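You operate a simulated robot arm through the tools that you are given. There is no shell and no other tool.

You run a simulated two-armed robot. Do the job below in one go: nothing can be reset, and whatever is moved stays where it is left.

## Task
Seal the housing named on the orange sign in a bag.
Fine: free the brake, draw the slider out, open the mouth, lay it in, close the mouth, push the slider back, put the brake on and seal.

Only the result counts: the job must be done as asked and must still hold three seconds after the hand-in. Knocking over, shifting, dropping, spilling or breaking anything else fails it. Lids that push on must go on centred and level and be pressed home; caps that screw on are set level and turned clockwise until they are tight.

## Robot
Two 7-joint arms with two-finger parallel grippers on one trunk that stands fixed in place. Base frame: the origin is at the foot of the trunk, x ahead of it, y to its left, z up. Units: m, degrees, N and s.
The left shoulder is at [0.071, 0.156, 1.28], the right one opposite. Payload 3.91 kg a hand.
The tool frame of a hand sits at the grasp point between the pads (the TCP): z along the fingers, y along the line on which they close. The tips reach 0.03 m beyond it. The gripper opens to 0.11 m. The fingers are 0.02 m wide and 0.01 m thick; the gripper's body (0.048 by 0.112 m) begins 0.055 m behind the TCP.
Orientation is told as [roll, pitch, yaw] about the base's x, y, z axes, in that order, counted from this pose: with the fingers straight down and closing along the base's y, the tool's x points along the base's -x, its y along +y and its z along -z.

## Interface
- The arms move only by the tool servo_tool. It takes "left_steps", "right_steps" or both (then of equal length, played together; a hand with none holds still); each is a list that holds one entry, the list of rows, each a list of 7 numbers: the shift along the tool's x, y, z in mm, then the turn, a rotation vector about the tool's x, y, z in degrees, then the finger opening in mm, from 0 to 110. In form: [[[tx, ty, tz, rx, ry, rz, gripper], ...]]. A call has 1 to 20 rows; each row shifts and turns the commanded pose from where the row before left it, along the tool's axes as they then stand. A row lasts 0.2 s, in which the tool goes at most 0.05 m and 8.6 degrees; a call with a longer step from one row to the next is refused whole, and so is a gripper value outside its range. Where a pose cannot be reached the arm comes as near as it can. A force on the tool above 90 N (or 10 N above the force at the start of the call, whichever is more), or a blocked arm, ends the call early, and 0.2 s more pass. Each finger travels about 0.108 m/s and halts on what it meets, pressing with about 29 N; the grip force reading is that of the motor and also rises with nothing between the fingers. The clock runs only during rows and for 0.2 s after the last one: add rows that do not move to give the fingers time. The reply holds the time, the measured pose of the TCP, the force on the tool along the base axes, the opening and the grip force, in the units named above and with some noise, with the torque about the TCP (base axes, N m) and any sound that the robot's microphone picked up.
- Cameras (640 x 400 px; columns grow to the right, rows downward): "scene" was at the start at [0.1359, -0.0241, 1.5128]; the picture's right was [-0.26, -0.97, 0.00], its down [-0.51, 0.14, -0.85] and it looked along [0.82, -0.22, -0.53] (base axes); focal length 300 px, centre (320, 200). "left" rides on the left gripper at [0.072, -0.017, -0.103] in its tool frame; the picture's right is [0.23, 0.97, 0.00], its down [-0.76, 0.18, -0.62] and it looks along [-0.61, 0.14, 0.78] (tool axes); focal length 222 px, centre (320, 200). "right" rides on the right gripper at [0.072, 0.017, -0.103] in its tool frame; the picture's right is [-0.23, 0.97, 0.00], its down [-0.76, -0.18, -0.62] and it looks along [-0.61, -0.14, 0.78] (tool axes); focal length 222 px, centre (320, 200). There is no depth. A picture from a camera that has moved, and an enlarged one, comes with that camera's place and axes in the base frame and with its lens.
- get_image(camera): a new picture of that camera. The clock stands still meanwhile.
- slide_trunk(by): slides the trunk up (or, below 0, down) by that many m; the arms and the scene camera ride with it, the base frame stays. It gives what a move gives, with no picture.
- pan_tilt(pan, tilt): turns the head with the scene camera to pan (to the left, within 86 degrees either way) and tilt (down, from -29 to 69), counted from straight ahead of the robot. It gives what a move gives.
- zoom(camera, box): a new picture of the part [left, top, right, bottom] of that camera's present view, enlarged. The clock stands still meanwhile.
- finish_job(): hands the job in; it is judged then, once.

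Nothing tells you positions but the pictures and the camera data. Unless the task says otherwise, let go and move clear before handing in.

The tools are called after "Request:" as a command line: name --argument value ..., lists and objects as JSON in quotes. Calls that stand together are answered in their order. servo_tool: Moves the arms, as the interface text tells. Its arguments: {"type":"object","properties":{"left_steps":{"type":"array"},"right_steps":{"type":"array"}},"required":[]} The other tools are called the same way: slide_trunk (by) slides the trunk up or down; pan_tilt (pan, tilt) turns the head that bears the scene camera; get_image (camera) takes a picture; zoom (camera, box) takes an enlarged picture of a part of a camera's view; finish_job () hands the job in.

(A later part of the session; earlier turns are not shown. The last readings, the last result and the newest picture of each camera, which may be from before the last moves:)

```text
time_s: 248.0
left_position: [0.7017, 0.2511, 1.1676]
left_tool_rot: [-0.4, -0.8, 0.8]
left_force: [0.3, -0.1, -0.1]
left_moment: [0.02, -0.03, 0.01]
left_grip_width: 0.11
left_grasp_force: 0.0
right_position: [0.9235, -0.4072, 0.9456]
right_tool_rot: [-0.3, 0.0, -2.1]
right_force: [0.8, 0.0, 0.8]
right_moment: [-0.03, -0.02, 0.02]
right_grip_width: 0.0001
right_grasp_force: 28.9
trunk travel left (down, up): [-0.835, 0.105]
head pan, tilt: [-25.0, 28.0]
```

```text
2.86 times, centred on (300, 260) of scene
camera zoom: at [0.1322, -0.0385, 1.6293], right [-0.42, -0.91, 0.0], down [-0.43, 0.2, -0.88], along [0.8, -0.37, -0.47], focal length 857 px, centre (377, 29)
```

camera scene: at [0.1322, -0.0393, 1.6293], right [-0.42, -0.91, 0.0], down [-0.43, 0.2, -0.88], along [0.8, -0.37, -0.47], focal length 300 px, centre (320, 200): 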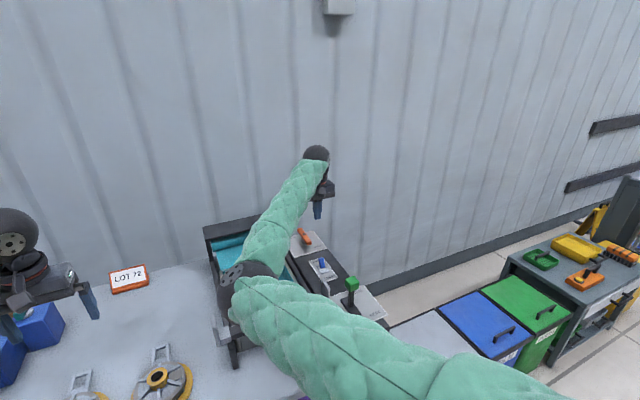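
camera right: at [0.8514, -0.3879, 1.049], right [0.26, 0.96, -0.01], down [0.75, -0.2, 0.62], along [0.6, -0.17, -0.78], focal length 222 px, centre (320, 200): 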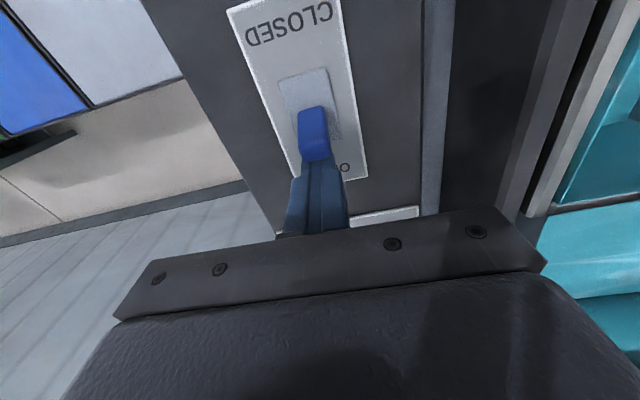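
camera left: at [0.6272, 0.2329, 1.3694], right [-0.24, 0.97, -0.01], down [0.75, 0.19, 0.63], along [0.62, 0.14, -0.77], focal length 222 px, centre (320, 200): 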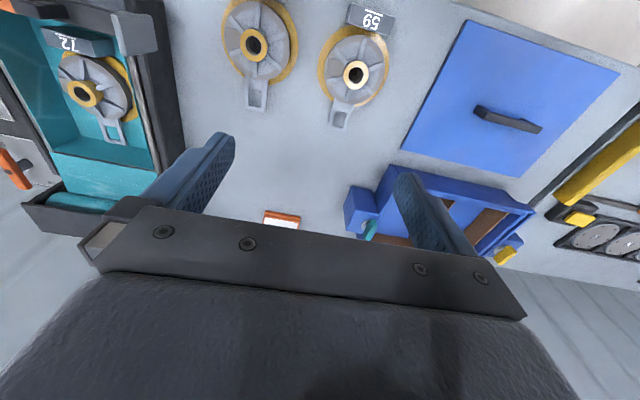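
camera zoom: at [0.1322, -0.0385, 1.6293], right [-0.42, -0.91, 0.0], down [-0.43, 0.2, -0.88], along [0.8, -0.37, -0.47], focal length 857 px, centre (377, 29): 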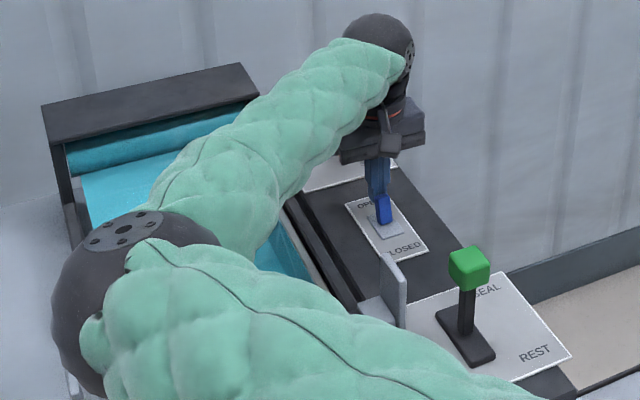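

Good, no drift, and the fingertip is just behind the toggle. I'll keep drawing it back.

Request:
servo_tool --right_steps '[[[5, 0, 0, 0, 0, 0, 0], [5, 0, 0, 0, 0, 0, 0], [5, 0, 0, 0, 0, 0, 0], [4, 0, 0, 0, 0, 0, 0]]]'

Request:
servo_tool --right_steps '[[[4, 0, 0, 0, 0, 0, 0], [4, 0, 0, 0, 0, 0, 0]]]'

Request:
get_image --camera "right"

Request:
zoom --camera "scene" --box '[200, 190, 400, 330]'

```text
time_s: 249.0
left_position: [0.7013, 0.2504, 1.1673]
left_tool_rot: [-0.4, -0.8, 0.8]
left_force: [-0.2, -0.5, -0.5]
left_moment: [-0.01, -0.02, -0.02]
left_grip_width: 0.11
left_grasp_force: 0.2
right_position: [0.9047, -0.4072, 0.9462]
right_tool_rot: [-0.4, 0.0, -2.2]
right_force: [0.0, -0.8, -0.2]
right_moment: [-0.01, 0.0, 0.02]
right_grip_width: 0.0
right_grasp_force: 28.7
trunk travel left (down, up): [-0.835, 0.105]
head pan, tilt: [-25.0, 28.0]
```

```text
time_s: 249.6
left_position: [0.706, 0.2505, 1.1656]
left_tool_rot: [-0.4, -0.6, 0.9]
left_force: [0.1, 0.5, 0.1]
left_moment: [-0.02, 0.01, 0.0]
left_grip_width: 0.1101
left_grasp_force: 0.1
right_position: [0.9014, -0.4051, 0.9476]
right_tool_rot: [-0.4, -0.2, -1.9]
right_force: [62.7, -6.6, 7.3]
right_moment: [-0.54, -1.8, 0.0]
right_grip_width: 0.0001
right_grasp_force: 29.4
trunk travel left (down, up): [-0.835, 0.105]
head pan, tilt: [-25.0, 28.0]
```

```text
taken
camera right: at [0.8302, -0.3864, 1.0495], right [0.26, 0.97, -0.01], down [0.75, -0.2, 0.63], along [0.6, -0.17, -0.78], focal length 222 px, centre (320, 200)
```

right: 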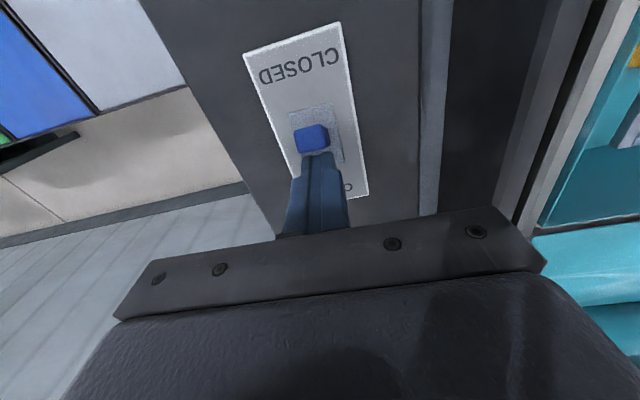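

```text
2.86 times, centred on (300, 260) of scene
camera zoom: at [0.1377, -0.039, 1.629], right [-0.42, -0.91, 0.0], down [-0.43, 0.2, -0.88], along [0.8, -0.37, -0.47], focal length 857 px, centre (377, 29)
```

zoom: 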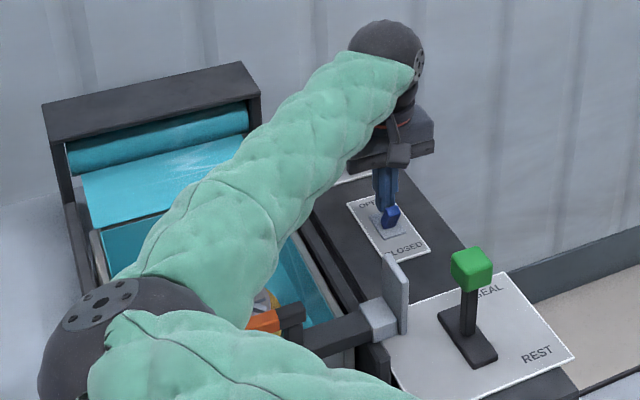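

The toggle is about at its stiff middle point, resisting with about 60 N, as it did when opening. A little more travel should flip it.

Request:
servo_tool --right_steps '[[[4, 0, 0, 0, 0, 0, 0], [4, 0, 0, 0, 0, 0, 0], [4, 0, 0, 0, 0, 0, 0]]]'

Request:
get_image --camera "right"

Request:
zoom --camera "scene" --box '[200, 190, 400, 330]'

```text
time_s: 250.0
left_position: [0.7042, 0.2474, 1.1646]
left_tool_rot: [-0.4, -0.6, 0.5]
left_force: [0.2, -0.1, 0.8]
left_moment: [0.05, 0.01, -0.01]
left_grip_width: 0.1102
left_grasp_force: 0.1
right_position: [0.8998, -0.4059, 0.9502]
right_tool_rot: [-0.3, -1.0, -2.0]
right_force: [68.4, 4.2, 4.8]
right_moment: [0.15, -1.98, 0.07]
right_grip_width: 0.0
right_grasp_force: 29.1
trunk travel left (down, up): [-0.835, 0.105]
head pan, tilt: [-25.0, 28.0]
stopped in row 2 (right hand): the force on the tool passed its limit at 93 N (the readings are from after the stop); the commanded pose is now the measured one
```

```text
taken
camera right: at [0.8267, -0.3878, 1.0526], right [0.26, 0.97, 0.0], down [0.74, -0.2, 0.64], along [0.61, -0.17, -0.77], focal length 222 px, centre (320, 200)
```

right: 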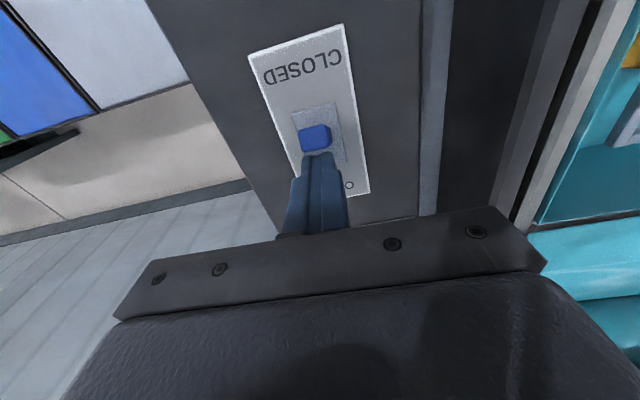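

```text
2.86 times, centred on (300, 260) of scene
camera zoom: at [0.1382, -0.0395, 1.6284], right [-0.42, -0.91, 0.0], down [-0.43, 0.2, -0.88], along [0.8, -0.37, -0.47], focal length 857 px, centre (377, 29)
```

zoom: 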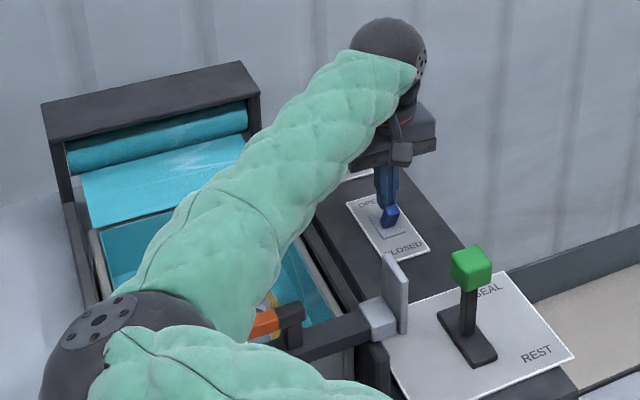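

The toggle tip now reads x ≈ 0.876, where it was when CLOSED, so I'm on its stop. I'll ease off, lift clear, and see what the film does.

Request:
servo_tool --right_steps '[[[-8, 0, 0, 0, 0, 0, 0], [-8, 0, -4, 0, 0, 0, 0], [-5, 0, -25, 0, 0, 0, 0], [0, 0, -30, 0, 0, 0, 0], [0, 0, -30, 0, 0, 0, 0], [0, 0, -30, 0, 0, 0, 0], [0, 0, 0, 0, 0, 0, 0]]]'

Request:
get_image --camera "right"

Request:
zoom --camera "scene" --box '[200, 190, 400, 330]'

Request:
get_image --camera "left"

```text
time_s: 251.6
left_position: [0.7019, 0.2496, 1.1683]
left_tool_rot: [-0.4, -0.8, 0.7]
left_force: [-0.3, -0.2, -0.1]
left_moment: [0.0, 0.01, 0.0]
left_grip_width: 0.11
left_grasp_force: 0.1
right_position: [0.9143, -0.4082, 1.0703]
right_tool_rot: [-0.3, -0.6, -2.2]
right_force: [0.0, -0.1, 0.5]
right_moment: [0.01, 0.05, -0.02]
right_grip_width: 0.0002
right_grasp_force: 28.6
trunk travel left (down, up): [-0.835, 0.105]
head pan, tilt: [-25.0, 28.0]
```

```text
taken
camera right: at [0.8413, -0.388, 1.1725], right [0.26, 0.96, -0.01], down [0.75, -0.2, 0.63], along [0.61, -0.17, -0.78], focal length 222 px, centre (320, 200)
```

right: 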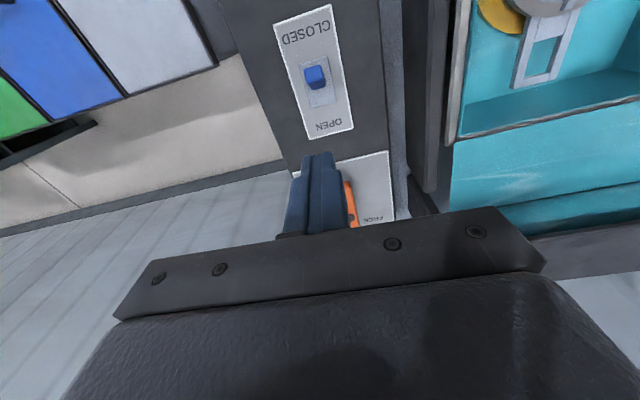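

```text
2.86 times, centred on (300, 260) of scene
camera zoom: at [0.1326, -0.0394, 1.6292], right [-0.42, -0.91, 0.0], down [-0.43, 0.2, -0.88], along [0.8, -0.37, -0.47], focal length 857 px, centre (377, 29)
```

zoom: 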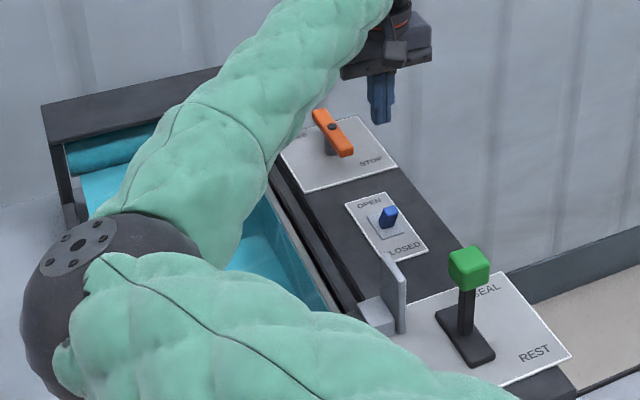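

```text
taken
camera left: at [0.6268, 0.2315, 1.2697], right [-0.24, 0.97, -0.01], down [0.75, 0.19, 0.63], along [0.62, 0.14, -0.77], focal length 222 px, centre (320, 200)
```

left: 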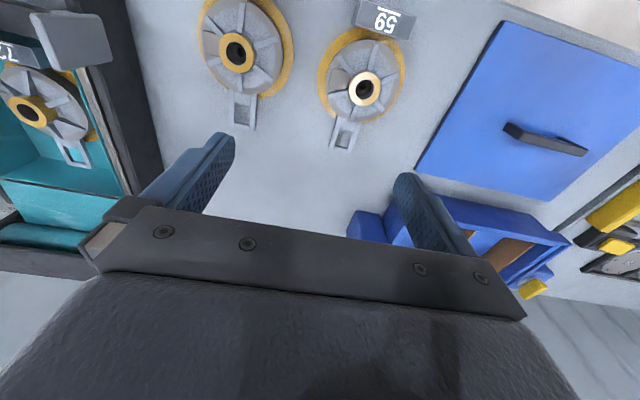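

Request:
zoom --camera "right" --box '[260, 0, 380, 140]'

Request:
zoom --camera "scene" --box '[310, 240, 370, 300]'

```text
2.86 times, centred on (320, 70) of right
camera zoom: at [0.8413, -0.388, 1.1725], right [0.26, 0.96, -0.01], down [0.75, -0.2, 0.63], along [0.61, -0.17, -0.78], focal length 635 px, centre (320, 571)
```

zoom: 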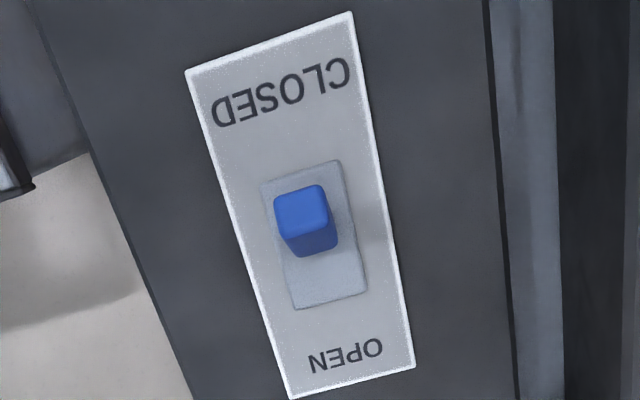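

```text
6.67 times, centred on (340, 270) of scene
camera zoom: at [0.1326, -0.0394, 1.6292], right [-0.42, -0.91, 0.0], down [-0.43, 0.2, -0.88], along [0.8, -0.37, -0.47], focal length 2000 px, centre (187, -267)
```

zoom: 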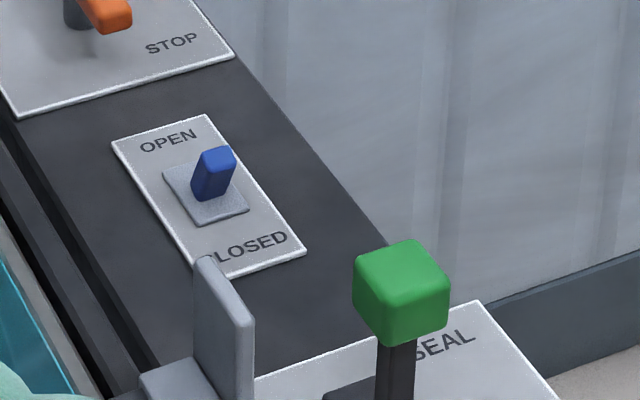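

The toggle leans to CLOSED again, within a couple of millimetres of its original lean, but the pocket still shows open. I'll give it a second and look again with the right arm moved aside.

Request:
servo_tool --right_steps '[[[10, -5, -15, 0, 0, 0, 0], [22, -8, -20, 0, 0, 0, 0], [22, -8, -20, 0, 0, 0, 0], [22, -8, -20, 0, 0, 0, 0], [22, -8, -20, 0, 0, 0, 0], [22, -8, -20, 0, 0, 0, 0], [22, -8, -20, 0, 0, 0, 0], [22, -8, -20, 0, 0, 0, 0], [22, -8, -20, 0, 0, 0, 0], [22, -8, -20, 0, 0, 0, 0], [22, -8, -20, 0, 0, 0, 0], [15, -8, -15, 0, 0, 0, 0], [0, 0, 0, 0, 0, 0, 0]]]'

Request:
servo_tool --right_steps '[[[20, -17, 0, 0, 0, 2.5, 0], [21, -18, 0, 0, 0, 2.5, 0], [20, -19, 0, 0, 0, 2.5, 0], [19, -20, 0, 0, 0, 2.5, 0], [19, -21, 0, 0, 0, 2.5, 0], [18, -22, 0, 0, 0, 2.5, 0], [17, -23, 0, 0, 0, 2.5, 0], [16, -24, 0, 0, 0, 2.5, 0], [15, -25, 0, 0, 0, 2.5, 0], [14, -25, 0, 0, 0, 2.5, 0], [13, -26, 0, 0, 0, 2.5, 0], [12, -26, 0, 0, 0, 2.5, 0]]]'

Request:
pan_tilt --pan -10 --tilt 32

Request:
get_image --camera "scene"

```text
time_s: 254.4
left_position: [0.7014, 0.248, 1.1671]
left_tool_rot: [-0.4, -0.8, 0.7]
left_force: [0.2, 0.3, -0.4]
left_moment: [0.01, 0.02, -0.01]
left_grip_width: 0.1103
left_grasp_force: 0.1
right_position: [0.67, -0.5033, 1.2976]
right_tool_rot: [-0.4, -0.5, -2.1]
right_force: [0.3, -0.1, 0.7]
right_moment: [-0.01, 0.0, -0.02]
right_grip_width: 0.0
right_grasp_force: 29.1
right hand out of reach, approached as far as the arm can: row 8, 9, 11
trunk travel left (down, up): [-0.835, 0.105]
head pan, tilt: [-25.0, 28.0]
```

```text
time_s: 257.0
left_position: [0.7005, 0.2476, 1.1672]
left_tool_rot: [-0.3, -0.7, 0.7]
left_force: [0.5, -0.2, 1.3]
left_moment: [0.02, 0.0, 0.01]
left_grip_width: 0.11
left_grasp_force: 0.0
right_position: [0.3954, -0.7046, 1.2968]
right_tool_rot: [0.1, -0.8, -32.2]
right_force: [0.7, 0.1, 0.0]
right_moment: [0.05, 0.02, 0.02]
right_grip_width: 0.0
right_grasp_force: 29.5
trunk travel left (down, up): [-0.835, 0.105]
head pan, tilt: [-25.0, 28.0]
```

```text
time_s: 257.8
left_position: [0.7022, 0.2488, 1.1669]
left_tool_rot: [-0.4, -0.9, 0.7]
left_force: [-0.5, -0.5, 0.1]
left_moment: [0.02, 0.02, 0.02]
left_grip_width: 0.1101
left_grasp_force: 0.0
right_position: [0.3969, -0.7025, 1.297]
right_tool_rot: [-0.2, -0.8, -32.2]
right_force: [0.5, -1.0, 0.1]
right_moment: [-0.02, 0.0, -0.03]
right_grip_width: 0.0001
right_grasp_force: 29.0
trunk travel left (down, up): [-0.835, 0.105]
head pan, tilt: [-10.0, 32.0]
```

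```text
taken
camera scene: at [0.1381, -0.0158, 1.6229], right [-0.17, -0.98, 0.0], down [-0.52, 0.09, -0.85], along [0.83, -0.15, -0.53], focal length 300 px, centre (320, 200)
```

scene: 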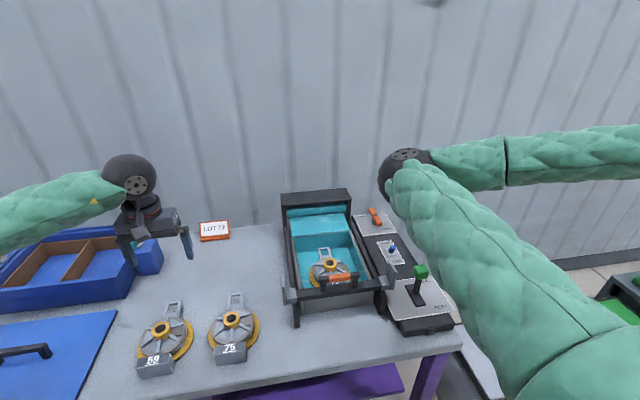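

Request:
zoom --camera "scene" --box '[275, 180, 405, 310]'

Request:
zoom --camera "scene" --box '[355, 195, 445, 285]'

```text
3.08 times, centred on (340, 245) of scene
camera zoom: at [0.1381, -0.0158, 1.6229], right [-0.17, -0.98, 0.0], down [-0.52, 0.09, -0.85], along [0.83, -0.15, -0.53], focal length 923 px, centre (258, 62)
```

zoom: 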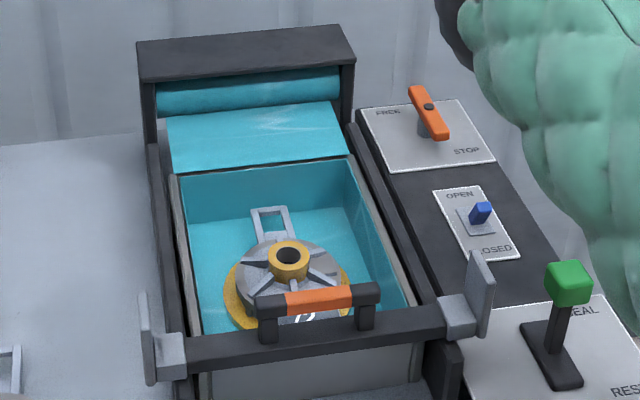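

```text
4.44 times, centred on (400, 240) of scene
camera zoom: at [0.1381, -0.0158, 1.6229], right [-0.17, -0.98, 0.0], down [-0.52, 0.09, -0.85], along [0.83, -0.15, -0.53], focal length 1333 px, centre (-36, 22)
```

zoom: 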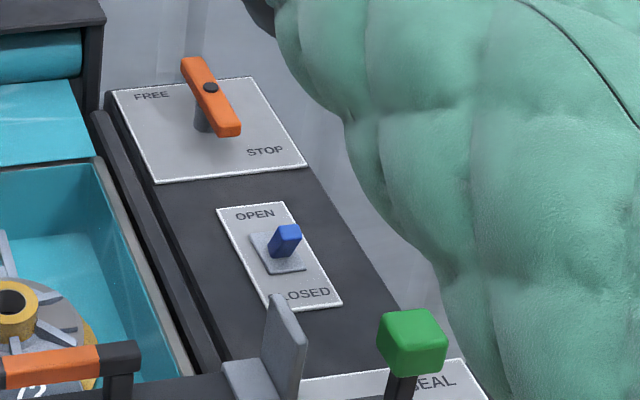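

The film hasn't reacted, so the toggle may be a millimetre or two short of fully CLOSED. I'll go back and press it again higher up, where there's more leverage.

Request:
servo_tool --right_steps '[[[-6, 13, 0, 0, 0, -1.3, 0], [-12, 26, 0, 0, 0, -2.5, 0], [-13, 26, 0, 0, 0, -2.5, 0], [-14, 25, 0, 0, 0, -2.5, 0], [-15, 25, 0, 0, 0, -2.5, 0], [-16, 24, 0, 0, 0, -2.5, 0], [-17, 23, 0, 0, 0, -2.5, 0], [-18, 22, 0, 0, 0, -2.5, 0], [-19, 21, 0, 0, 0, -2.5, 0], [-19, 20, 0, 0, 0, -2.5, 0], [-20, 19, 0, 0, 0, -2.5, 0], [-21, 18, 0, 0, 0, -2.5, 0], [-20, 17, 0, 0, 0, -2.5, 0], [0, 0, 0, 0, 0, 0, 0]]]'

Request:
servo_tool --right_steps '[[[-15, 6, 5, 0, 0, 0, 0], [-26, 8, 16, 0, 0, 0, 0], [-26, 8, 16, 0, 0, 0, 0], [-26, 8, 16, 0, 0, 0, 0], [-26, 8, 16, 0, 0, 0, 0], [-26, 8, 16, 0, 0, 0, 0], [-26, 8, 16, 0, 0, 0, 0], [-26, 8, 16, 0, 0, 0, 0], [-26, 8, 16, 0, 0, 0, 0], [-26, 8, 16, 0, 0, 0, 0], [-20, 5, 16, 0, 0, 0, 0], [0, 0, 0, 0, 0, 0, 0]]]'

Request:
get_image --camera "right"

```text
time_s: 260.8
left_position: [0.7005, 0.2485, 1.1677]
left_tool_rot: [-0.4, -0.7, 0.6]
left_force: [0.3, -0.7, 0.3]
left_moment: [-0.02, -0.02, 0.04]
left_grip_width: 0.1102
left_grasp_force: 0.1
right_position: [0.6846, -0.5013, 1.2975]
right_tool_rot: [-0.4, -0.6, -0.9]
right_force: [-0.8, -0.5, 0.3]
right_moment: [-0.01, 0.01, 0.01]
right_grip_width: 0.0
right_grasp_force: 29.0
trunk travel left (down, up): [-0.835, 0.105]
head pan, tilt: [-10.0, 32.0]
```

```text
time_s: 263.4
left_position: [0.7008, 0.2494, 1.1676]
left_tool_rot: [-0.4, -0.8, 0.7]
left_force: [-0.1, 0.0, 0.0]
left_moment: [0.0, 0.0, 0.0]
left_grip_width: 0.1099
left_grasp_force: 0.1
right_position: [0.9542, -0.4213, 1.1346]
right_tool_rot: [-0.5, -0.6, -0.9]
right_force: [0.2, 0.0, -0.1]
right_moment: [-0.01, 0.0, -0.01]
right_grip_width: 0.0001
right_grasp_force: 28.8
trunk travel left (down, up): [-0.835, 0.105]
head pan, tilt: [-10.0, 32.0]
```

```text
taken
camera right: at [0.8819, -0.404, 1.2374], right [0.24, 0.97, -0.01], down [0.75, -0.18, 0.63], along [0.61, -0.16, -0.77], focal length 222 px, centre (320, 200)
```

right: 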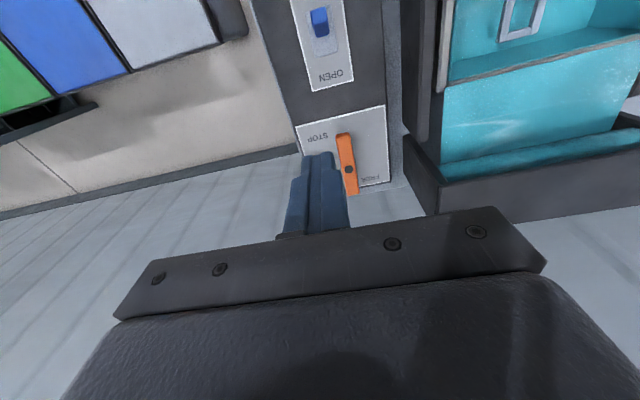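

Request:
servo_tool --right_steps '[[[2, 2, 26, 0, 0, 0, 0], [2, 2, 26, 0, 0, 0, 0], [2, 2, 26, 0, 0, 0, 0], [3, 2, 26, 0, 0, 0, 0], [5, 2, 26, 0, 0, 0, 0], [8, 2, 26, 0, 0, 0, 0], [8, 2, 26, 0, 0, 0, 0], [0, 0, 0, 0, 0, 0, 0]]]'

Request:
servo_tool --right_steps '[[[6, 0, 0, 0, 0, 0, 0], [6, 0, 0, 0, 0, 0, 0]]]'

Request:
get_image --camera "right"

```text
time_s: 265.2
left_position: [0.7007, 0.2493, 1.1667]
left_tool_rot: [-0.5, -0.9, 0.7]
left_force: [0.1, 0.4, -1.3]
left_moment: [-0.03, -0.02, -0.01]
left_grip_width: 0.11
left_grasp_force: 0.0
right_position: [0.9287, -0.4103, 0.9525]
right_tool_rot: [-0.4, -0.6, -0.9]
right_force: [-0.1, 0.6, -0.3]
right_moment: [-0.01, 0.0, 0.03]
right_grip_width: 0.0001
right_grasp_force: 28.8
trunk travel left (down, up): [-0.835, 0.105]
head pan, tilt: [-10.0, 32.0]
```

```text
time_s: 265.8
left_position: [0.7019, 0.2498, 1.1674]
left_tool_rot: [-0.5, -0.9, 0.7]
left_force: [-0.3, 0.3, 0.4]
left_moment: [-0.03, -0.05, 0.03]
left_grip_width: 0.11
left_grasp_force: 0.1
right_position: [0.9174, -0.4105, 0.9514]
right_tool_rot: [-0.4, -0.6, -0.9]
right_force: [0.0, -0.1, 0.2]
right_moment: [-0.03, 0.0, 0.01]
right_grip_width: 0.0
right_grasp_force: 28.7
trunk travel left (down, up): [-0.835, 0.105]
head pan, tilt: [-10.0, 32.0]
```

```text
taken
camera right: at [0.8437, -0.3922, 1.0545], right [0.24, 0.97, -0.01], down [0.75, -0.18, 0.63], along [0.61, -0.16, -0.77], focal length 222 px, centre (320, 200)
```

right: 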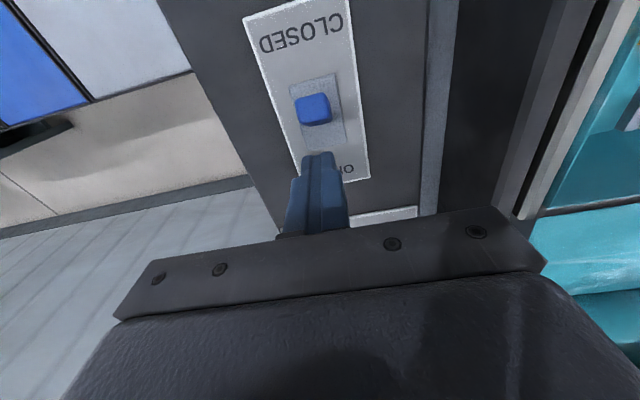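

The toggle measures about 3 mm short of its original lean. I'll press it firmly toward CLOSED again.

Request:
servo_tool --right_steps '[[[6, 1, 0, 0, 0, 0, 0], [6, 1, 0, 0, 0, 0, 0], [6, 0, 0, 0, 0, 0, 0], [8, 0, 0, 0, 0, 0, 0], [8, 0, 0, 0, 0, 0, 0]]]'

Request:
get_image --camera "right"

Request:
get_image --camera "left"

```text
time_s: 267.0
left_position: [0.7031, 0.2479, 1.1668]
left_tool_rot: [-0.5, -0.6, 0.5]
left_force: [-2.2, -0.5, 0.3]
left_moment: [0.04, -0.03, 0.01]
left_grip_width: 0.1102
left_grasp_force: 0.0
right_position: [0.8959, -0.4084, 0.9598]
right_tool_rot: [-0.8, -1.9, -0.6]
right_force: [58.5, -1.1, 3.4]
right_moment: [0.0, -1.76, 0.03]
right_grip_width: 0.0
right_grasp_force: 29.5
trunk travel left (down, up): [-0.835, 0.105]
head pan, tilt: [-10.0, 32.0]
stopped in row 5 (right hand): the force on the tool passed its limit at 97 N (the readings are from after the stop); the commanded pose is now the measured one
```

```text
taken
camera right: at [0.8202, -0.3903, 1.06], right [0.24, 0.97, -0.01], down [0.74, -0.18, 0.65], along [0.63, -0.16, -0.76], focal length 222 px, centre (320, 200)
```

right: 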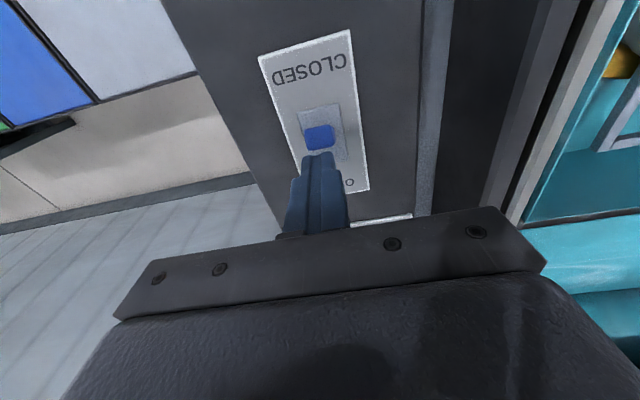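

```text
taken
camera left: at [0.6286, 0.2303, 1.2685], right [-0.24, 0.97, -0.01], down [0.75, 0.19, 0.63], along [0.61, 0.14, -0.78], focal length 222 px, centre (320, 200)
```

left: 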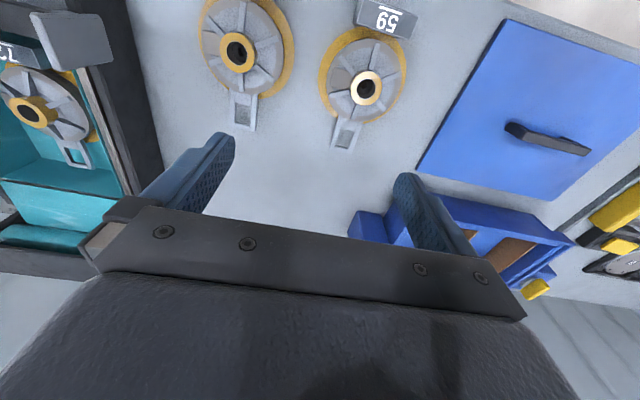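

The toggle doesn't move under nearly 100 N, so it's truly at its CLOSED stop. I'll ease off and park the right arm, then inspect the pocket closely from above with the left camera.

Request:
servo_tool --right_steps '[[[-8, 0, 0, 0, 0, 0, 0], [-8, 0, -4, 0, 0, 0, 0], [-5, 0, -25, 0, 0, 0, 0], [0, 0, -30, 0, 0, 0, 0], [10, -4, -30, 0, 0, 0, 0], [22, -8, -24, 0, 0, 0, 0], [22, -8, -24, 0, 0, 0, 0], [22, -8, -24, 0, 0, 0, 0], [22, -8, -20, 0, 0, 0, 0], [22, -8, -20, 0, 0, 0, 0], [22, -8, -20, 0, 0, 0, 0], [22, -8, -20, 0, 0, 0, 0], [22, -8, -20, 0, 0, 0, 0], [22, -8, -20, 0, 0, 0, 0], [22, -8, -20, 0, 0, 0, 0], [22, -8, -10, 0, 0, 0, 0], [15, -8, 0, 0, 0, 0, 0], [0, 0, 0, 0, 0, 0, 0]]]'

Request:
servo_tool --right_steps '[[[20, -17, 0, 0, 0, 2.5, 0], [21, -18, 0, 0, 0, 2.5, 0], [20, -19, 0, 0, 0, 2.5, 0], [19, -20, 0, 0, 0, 2.5, 0], [19, -21, 0, 0, 0, 2.5, 0], [18, -22, 0, 0, 0, 2.5, 0], [17, -23, 0, 0, 0, 2.5, 0], [16, -24, 0, 0, 0, 2.5, 0], [15, -25, 0, 0, 0, 2.5, 0], [14, -25, 0, 0, 0, 2.5, 0], [13, -26, 0, 0, 0, 2.5, 0], [12, -26, 0, 0, 0, 2.5, 0]]]'

Request:
get_image --camera "scene"

Request:
zoom --camera "scene" --box '[275, 190, 395, 310]'

```text
time_s: 270.8
left_position: [0.7005, 0.2495, 1.1666]
left_tool_rot: [-0.4, -0.7, 0.6]
left_force: [0.4, 1.1, 0.0]
left_moment: [-0.01, 0.0, -0.01]
left_grip_width: 0.1102
left_grasp_force: 0.0
right_position: [0.6405, -0.5095, 1.2635]
right_tool_rot: [-0.7, -1.4, -0.7]
right_force: [0.2, -0.2, 1.1]
right_moment: [0.03, -0.01, -0.01]
right_grip_width: 0.0
right_grasp_force: 28.8
right hand out of reach, approached as far as the arm can: row 13, 14
trunk travel left (down, up): [-0.835, 0.105]
head pan, tilt: [-10.0, 32.0]
```

```text
time_s: 273.4
left_position: [0.7001, 0.2484, 1.1684]
left_tool_rot: [-0.3, -0.8, 0.6]
left_force: [-0.8, 0.0, 0.1]
left_moment: [0.02, -0.02, -0.04]
left_grip_width: 0.1101
left_grasp_force: 0.1
right_position: [0.3709, -0.7211, 1.2596]
right_tool_rot: [0.1, -1.7, -30.7]
right_force: [-0.8, 0.2, -1.0]
right_moment: [0.02, 0.01, 0.02]
right_grip_width: 0.0
right_grasp_force: 29.0
trunk travel left (down, up): [-0.835, 0.105]
head pan, tilt: [-10.0, 32.0]
```

```text
taken
camera scene: at [0.1371, -0.0173, 1.623], right [-0.17, -0.98, 0.0], down [-0.52, 0.09, -0.85], along [0.84, -0.15, -0.53], focal length 300 px, centre (320, 200)
```

scene: 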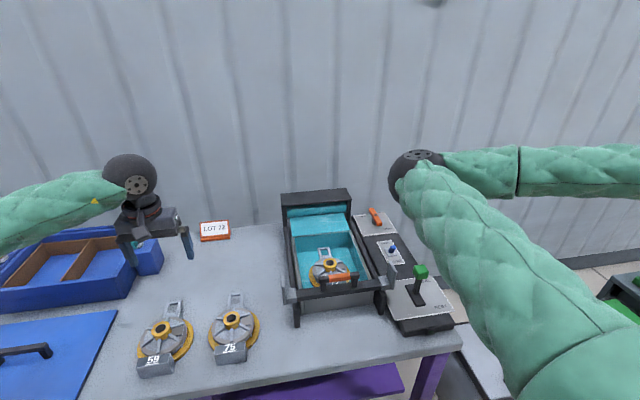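

```text
3.33 times, centred on (335, 250) of scene
camera zoom: at [0.1371, -0.0173, 1.623], right [-0.17, -0.98, 0.0], down [-0.52, 0.09, -0.85], along [0.84, -0.15, -0.53], focal length 1000 px, centre (270, 33)
```

zoom: 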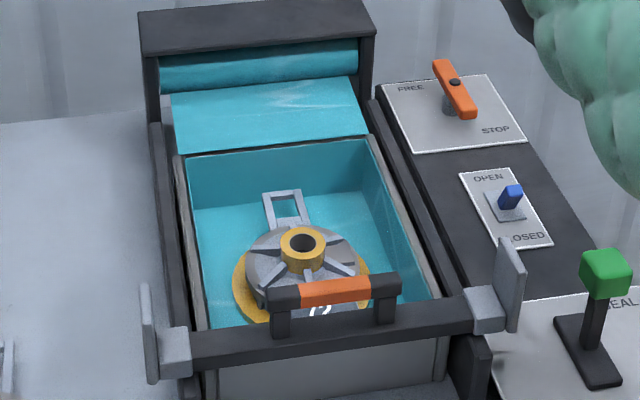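

The pocket looks unchanged. There's a small green lamp on the console's front; it may show the machine's state, so I'll look at it.

Request:
zoom --camera "scene" --box '[370, 260, 460, 340]'

Request:
zoom --camera "scene" --box '[365, 225, 425, 275]'

Request:
zoom --camera "scene" --box '[290, 230, 380, 300]'

```text
5.00 times, centred on (415, 300) of scene
camera zoom: at [0.1371, -0.0173, 1.623], right [-0.17, -0.98, 0.0], down [-0.52, 0.09, -0.85], along [0.84, -0.15, -0.53], focal length 1500 px, centre (-155, -300)
```

zoom: 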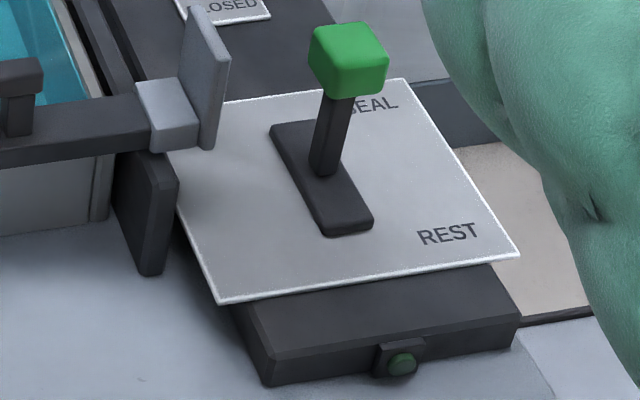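

```text
8.00 times, centred on (395, 250) of scene
camera zoom: at [0.1371, -0.0173, 1.623], right [-0.17, -0.98, 0.0], down [-0.52, 0.09, -0.85], along [0.84, -0.15, -0.53], focal length 2400 px, centre (-280, -200)
```

zoom: 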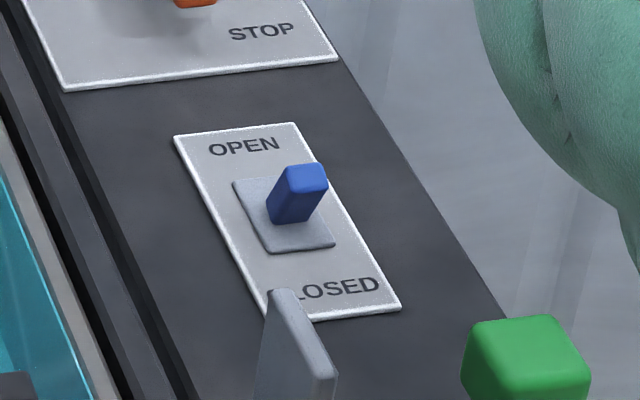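

```text
5.71 times, centred on (335, 265) of scene
camera zoom: at [0.1371, -0.0173, 1.623], right [-0.17, -0.98, 0.0], down [-0.52, 0.09, -0.85], along [0.84, -0.15, -0.53], focal length 1714 px, centre (234, -171)
```

zoom: 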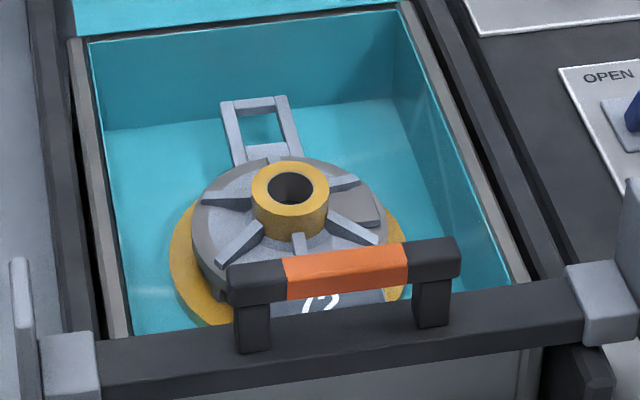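

Hub and rim heights check out, so the part fits under the rim, and the toggle is on its stop. A gentle trial push of the slider will show whether the machine accepts it. First I'll swing the right arm further away so the left arm has room.

Request:
servo_tool --right_steps '[[[10, -16, 0, 0, 0, 1.7, 0], [19.2, -31.5, 0, 0, 0, 3.3, 0], [19.2, -31.5, 0, 0, 0, 3.3, 0], [19.2, -31.5, 0, 0, 0, 3.3, 0], [19.2, -31.5, 0, 0, 0, 3.3, 0], [19.2, -31.5, 0, 0, 0, 3.3, 0], [19.2, -31.5, 0, 0, 0, 3.3, 0], [19.2, -31.5, 0, 0, 0, 3.3, 0], [19.2, -31.5, 0, 0, 0, 3.3, 0], [19.2, -31.5, 0, 0, 0, 3.3, 0]]]'

Request:
servo_tool --left_steps '[[[10, 0, -20, 0, -7.5, 0, 60], [10, 0, -10, 0, -7.5, 0, 20], [10, -10, 0, 0, -7.5, 0, 0], [10, -20, 0, 0, -7.5, 0, 0], [5, -32, 0, 0, 0, 0, 0], [0, -32, 0, 0, 0, 0, 0], [0, -32, 0, 0, 0, 0, 0], [0, -32, 0, 0, 0, 0, 0], [0, -32, 0, 0, 0, 0, 0], [0, -32, 0, 0, 0, 0, 0], [0, -32, 0, 0, 0, 0, 0], [0, -32, 0, 0, 0, 0, 0], [0, -32, 0, 0, 0, 0, 0], [0, -32, 0, 0, 0, 0, 0], [0, -32, 0, 0, 0, 0, 0], [0, -32, 0, 0, 0, 0, 0], [0, 0, 0, 0, 0, 0, 0]]]'

Request:
get_image --camera "scene"

Request:
get_image --camera "left"

```text
time_s: 275.6
left_position: [0.7001, 0.248, 1.1681]
left_tool_rot: [-0.3, -0.9, 0.7]
left_force: [0.6, -0.2, 0.2]
left_moment: [0.0, 0.01, -0.02]
left_grip_width: 0.1101
left_grasp_force: 0.0
right_position: [0.0337, -0.8024, 1.2498]
right_tool_rot: [1.0, -1.3, -62.0]
right_force: [0.1, -0.2, 0.0]
right_moment: [0.0, -0.04, 0.01]
right_grip_width: 0.0001
right_grasp_force: 28.6
trunk travel left (down, up): [-0.835, 0.105]
head pan, tilt: [-10.0, 32.0]
```

```text
time_s: 279.2
left_position: [0.6618, -0.1646, 1.1908]
left_tool_rot: [-0.5, -30.8, 0.9]
left_force: [-0.8, -0.2, 0.5]
left_moment: [0.0, 0.01, -0.01]
left_grip_width: 0.0
left_grasp_force: 28.7
right_position: [0.0366, -0.8011, 1.2506]
right_tool_rot: [0.9, -1.4, -62.2]
right_force: [0.5, -0.1, 0.3]
right_moment: [0.03, -0.02, -0.02]
right_grip_width: 0.0
right_grasp_force: 29.0
trunk travel left (down, up): [-0.835, 0.105]
head pan, tilt: [-10.0, 32.0]
```

```text
taken
camera scene: at [0.1378, -0.0154, 1.623], right [-0.17, -0.98, 0.0], down [-0.52, 0.09, -0.85], along [0.83, -0.15, -0.53], focal length 300 px, centre (320, 200)
```

scene: 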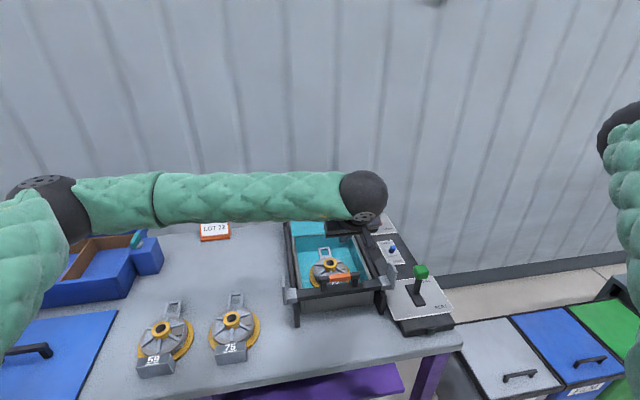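

```text
taken
camera left: at [0.5452, -0.1828, 1.2417], right [-0.21, 0.97, -0.12], down [0.33, 0.19, 0.92], along [0.92, 0.15, -0.36], focal length 222 px, centre (320, 200)
```

left: 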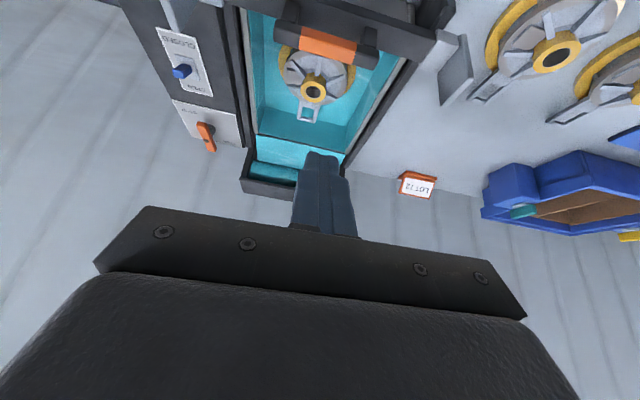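

The left hand is over the slider with clear space. I'll lower the closed fingertips on the robot side of the handle.

Request:
servo_tool --left_steps '[[[18.4, -1.6, 23.7, 0, 0, 0, 0], [18.4, -1.6, 23.7, 0, 0, 0, 0], [18.4, -1.6, 23.7, 0, 0, 0, 0], [18.4, -1.6, 23.7, 0, 0, 0, 0], [18.4, -1.6, 23.7, 0, 0, 0, 0], [18.4, -1.6, 23.7, 0, 0, 0, 0], [0, 0, 0, 0, 0, 0, 0]]]'

Request:
zoom --camera "left" --box '[200, 40, 440, 230]'

Request:
zoom --camera "scene" --box '[270, 200, 410, 320]'

```text
time_s: 280.8
left_position: [0.6392, -0.1766, 1.01]
left_tool_rot: [-0.4, -30.9, 0.8]
left_force: [-0.3, -0.3, 0.0]
left_moment: [0.02, -0.01, -0.02]
left_grip_width: 0.0
left_grasp_force: 28.8
right_position: [0.0361, -0.8024, 1.2494]
right_tool_rot: [1.0, -1.4, -62.2]
right_force: [0.1, 0.0, -0.3]
right_moment: [-0.03, 0.01, 0.03]
right_grip_width: 0.0
right_grasp_force: 28.8
trunk travel left (down, up): [-0.835, 0.105]
head pan, tilt: [-10.0, 32.0]
```

```text
2.11 times, centred on (320, 135) of left
camera zoom: at [0.5239, -0.1959, 1.0619], right [-0.21, 0.97, -0.12], down [0.33, 0.19, 0.92], along [0.92, 0.15, -0.36], focal length 468 px, centre (320, 337)
```

zoom: 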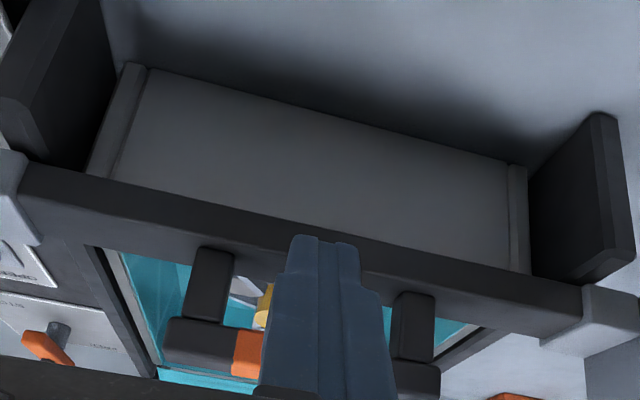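

```text
3.33 times, centred on (340, 260) of scene
camera zoom: at [0.1376, -0.0163, 1.623], right [-0.17, -0.98, 0.0], down [-0.52, 0.09, -0.85], along [0.83, -0.15, -0.53], focal length 1000 px, centre (253, 0)
```

zoom: 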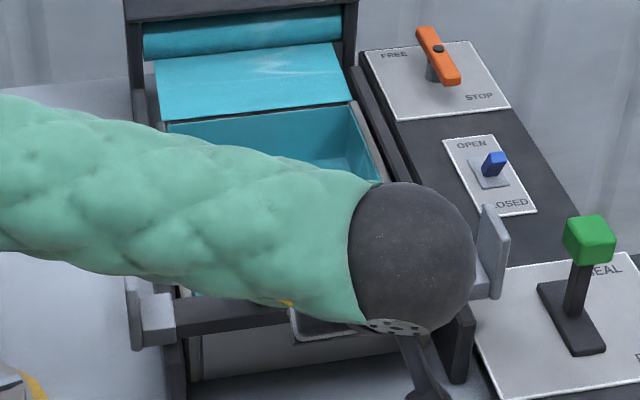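

In position. I'll push forward gently and watch force and film.

Request:
servo_tool --left_steps '[[[-6.9, 0, 4.1, 0, 0, 0, 0], [-6.9, 0, 4.1, 0, 0, 0, 0], [-6.9, 0, 4.1, 0, 0, 0, 0], [-6.9, 0, 4.1, 0, 0, 0, 0], [-5.2, 0, 3.1, 0, 0, 0, 0], [-5.2, 0, 3.1, 0, 0, 0, 0], [-5.2, 0, 3.1, 0, 0, 0, 0]]]'

Request:
zoom --camera "scene" --box '[270, 200, 410, 320]'

Request:
zoom --camera "left" --box '[200, 40, 440, 230]'

```text
time_s: 282.4
left_position: [0.6905, -0.1763, 1.0129]
left_tool_rot: [-0.3, -30.7, 0.7]
left_force: [-1.5, -0.6, 0.2]
left_moment: [0.03, -0.04, 0.02]
left_grip_width: 0.0
left_grasp_force: 28.9
right_position: [0.0363, -0.8013, 1.2497]
right_tool_rot: [0.9, -1.5, -62.1]
right_force: [-0.3, -0.6, 0.7]
right_moment: [0.02, 0.01, 0.02]
right_grip_width: 0.0
right_grasp_force: 29.3
trunk travel left (down, up): [-0.835, 0.105]
head pan, tilt: [-10.0, 32.0]
```

```text
3.33 times, centred on (340, 260) of scene
camera zoom: at [0.1378, -0.0166, 1.623], right [-0.17, -0.98, 0.0], down [-0.52, 0.09, -0.85], along [0.83, -0.15, -0.53], focal length 1000 px, centre (253, 0)
```

zoom: 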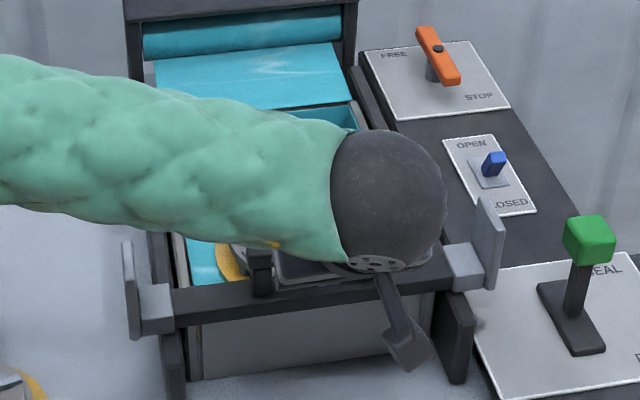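

```text
2.11 times, centred on (320, 135) of left
camera zoom: at [0.5733, -0.1948, 1.0632], right [-0.21, 0.97, -0.12], down [0.33, 0.19, 0.92], along [0.92, 0.15, -0.36], focal length 468 px, centre (320, 337)
```

zoom: 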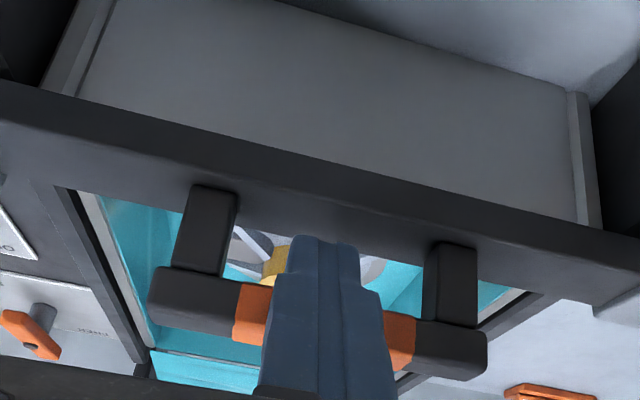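

The slider moves freely, but the film hasn't changed, so I'll stop here rather than risk the wrong order. I'll back the left hand off and put the scene camera exactly where it was at the start, to compare the toggle's angle with the first picture.

Request:
servo_tool --left_steps '[[[17, 0, -10, 0, 0, 0, 0], [17, 0, -10, 0, 0, 0, 0], [-10, 0, -20, 0, 0, 0, 0], [-15, 0, -30, 0, 0, 0, 0], [-15, 10, -30, 0, 0, 0, 0], [-15, 20, -30, 0, 0, 0, 0], [-15, 30, -30, 0, 0, 0, 0], [0, 35, -10, 0, 0, 0, 0], [0, 35, 0, 0, 0, 0, 0], [0, 35, 0, 0, 0, 0, 0], [0, 35, 0, 0, 0, 0, 0], [0, 35, 0, 0, 0, 0, 0], [0, 35, 0, 0, 0, 0, 0], [0, 35, 0, 0, 0, 0, 0], [0, 35, 0, 0, 0, 0, 0], [0, 35, 0, 0, 0, 0, 0], [0, 0, 0, 0, 0, 0, 0]]]'

Request:
slide_trunk --by -0.11

Request:
pan_tilt --pan -15.1 --tilt 32.1

Request:
zoom --camera "scene" --box '[320, 180, 450, 310]'

Request:
zoom --camera "scene" --box '[240, 150, 400, 250]'

```text
time_s: 286.0
left_position: [0.627, 0.1968, 1.1692]
left_tool_rot: [-0.4, -30.9, 0.8]
left_force: [-0.5, -1.4, 0.2]
left_moment: [0.03, -0.02, 0.03]
left_grip_width: 0.0001
left_grasp_force: 29.0
right_position: [0.0367, -0.8024, 1.2485]
right_tool_rot: [0.9, -1.3, -62.1]
right_force: [0.7, 0.5, 0.1]
right_moment: [-0.01, 0.0, -0.01]
right_grip_width: 0.0
right_grasp_force: 28.8
trunk travel left (down, up): [-0.835, 0.105]
head pan, tilt: [-10.0, 32.0]
```

```text
time_s: 287.4
left_position: [0.6273, 0.1987, 1.0602]
left_tool_rot: [-0.5, -30.8, 0.9]
left_force: [0.5, -0.1, 0.7]
left_moment: [0.0, -0.02, 0.01]
left_grip_width: 0.0
left_grasp_force: 29.3
right_position: [0.0353, -0.7999, 1.1406]
right_tool_rot: [0.9, -1.4, -62.1]
right_force: [0.0, -0.8, 0.0]
right_moment: [-0.02, -0.02, 0.03]
right_grip_width: 0.0
right_grasp_force: 28.9
trunk travel left (down, up): [-0.725, 0.215]
head pan, tilt: [-10.0, 32.0]
```

```text
time_s: 288.0
left_position: [0.6279, 0.1993, 1.0605]
left_tool_rot: [-0.5, -30.8, 0.8]
left_force: [0.0, 0.5, 0.0]
left_moment: [0.01, 0.01, -0.03]
left_grip_width: 0.0001
left_grasp_force: 28.6
right_position: [0.0365, -0.8011, 1.1393]
right_tool_rot: [0.8, -1.4, -62.2]
right_force: [0.0, 0.5, -0.8]
right_moment: [-0.02, 0.01, -0.03]
right_grip_width: 0.0002
right_grasp_force: 28.1
trunk travel left (down, up): [-0.725, 0.215]
head pan, tilt: [-15.1, 32.1]
```

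```text
3.08 times, centred on (385, 245) of scene
camera zoom: at [0.1358, -0.0241, 1.5128], right [-0.26, -0.97, 0.0], down [-0.51, 0.14, -0.85], along [0.82, -0.22, -0.53], focal length 923 px, centre (120, 62)
```

zoom: 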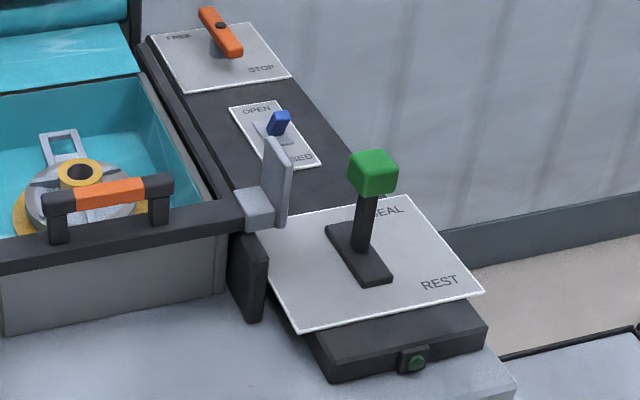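

```text
4.00 times, centred on (320, 200) of scene
camera zoom: at [0.1358, -0.0241, 1.5128], right [-0.26, -0.97, 0.0], down [-0.51, 0.14, -0.85], along [0.82, -0.22, -0.53], focal length 1200 px, centre (320, 200)
```

zoom: 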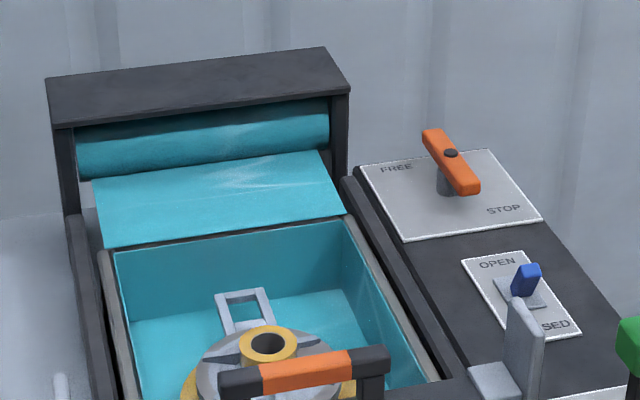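

The toggle matches its original CLOSED position pixel for pixel, so the mouth is closed. I'll go on and push the slider back fully with the left hand.

Request:
servo_tool --left_steps '[[[-16, -10, -28, 0, 0, 0, 0], [-16, -20, -28, 0, 0, 0, 0], [-16, -30, -28, 0, 0, 0, 0], [-10, -34, -20, 0, 0, 0, 0], [0, -34, 0, 0, 0, 0, 0], [0, -34, 0, 0, 0, 0, 0], [0, -34, 0, 0, 0, 0, 0], [0, -34, 0, 0, 0, 0, 0], [0, -34, 0, 0, 0, 0, 0], [0, -34, 0, 0, 0, 0, 0], [0, -34, 0, 0, 0, 0, 0], [0, -34, 0, 0, 0, 0, 0], [0, -10, 0, 0, 0, 0, 0], [0, 0, 0, 0, 0, 0, 0]]]'

Request:
get_image --camera "left"

```text
time_s: 291.0
left_position: [0.6285, -0.1785, 1.1808]
left_tool_rot: [-0.4, -30.7, 0.7]
left_force: [0.5, -1.3, 0.6]
left_moment: [0.01, 0.01, 0.03]
left_grip_width: 0.0002
left_grasp_force: 28.6
right_position: [0.036, -0.801, 1.1396]
right_tool_rot: [1.0, -1.5, -62.2]
right_force: [0.5, -0.6, 0.2]
right_moment: [-0.01, 0.0, 0.02]
right_grip_width: 0.0
right_grasp_force: 29.0
trunk travel left (down, up): [-0.725, 0.215]
head pan, tilt: [-15.1, 32.1]
```

```text
taken
camera left: at [0.5124, -0.1957, 1.232], right [-0.21, 0.97, -0.12], down [0.33, 0.19, 0.92], along [0.92, 0.15, -0.36], focal length 222 px, centre (320, 200)
```

left: 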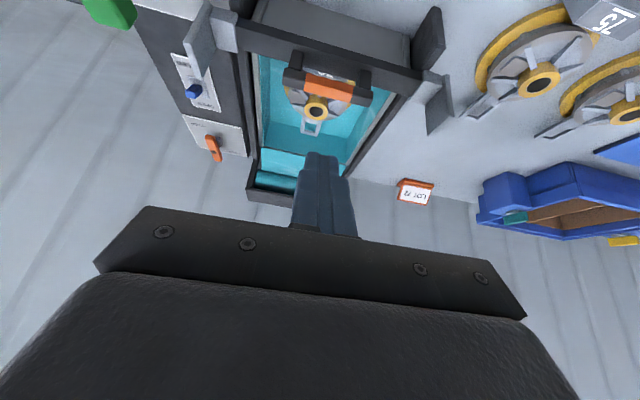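

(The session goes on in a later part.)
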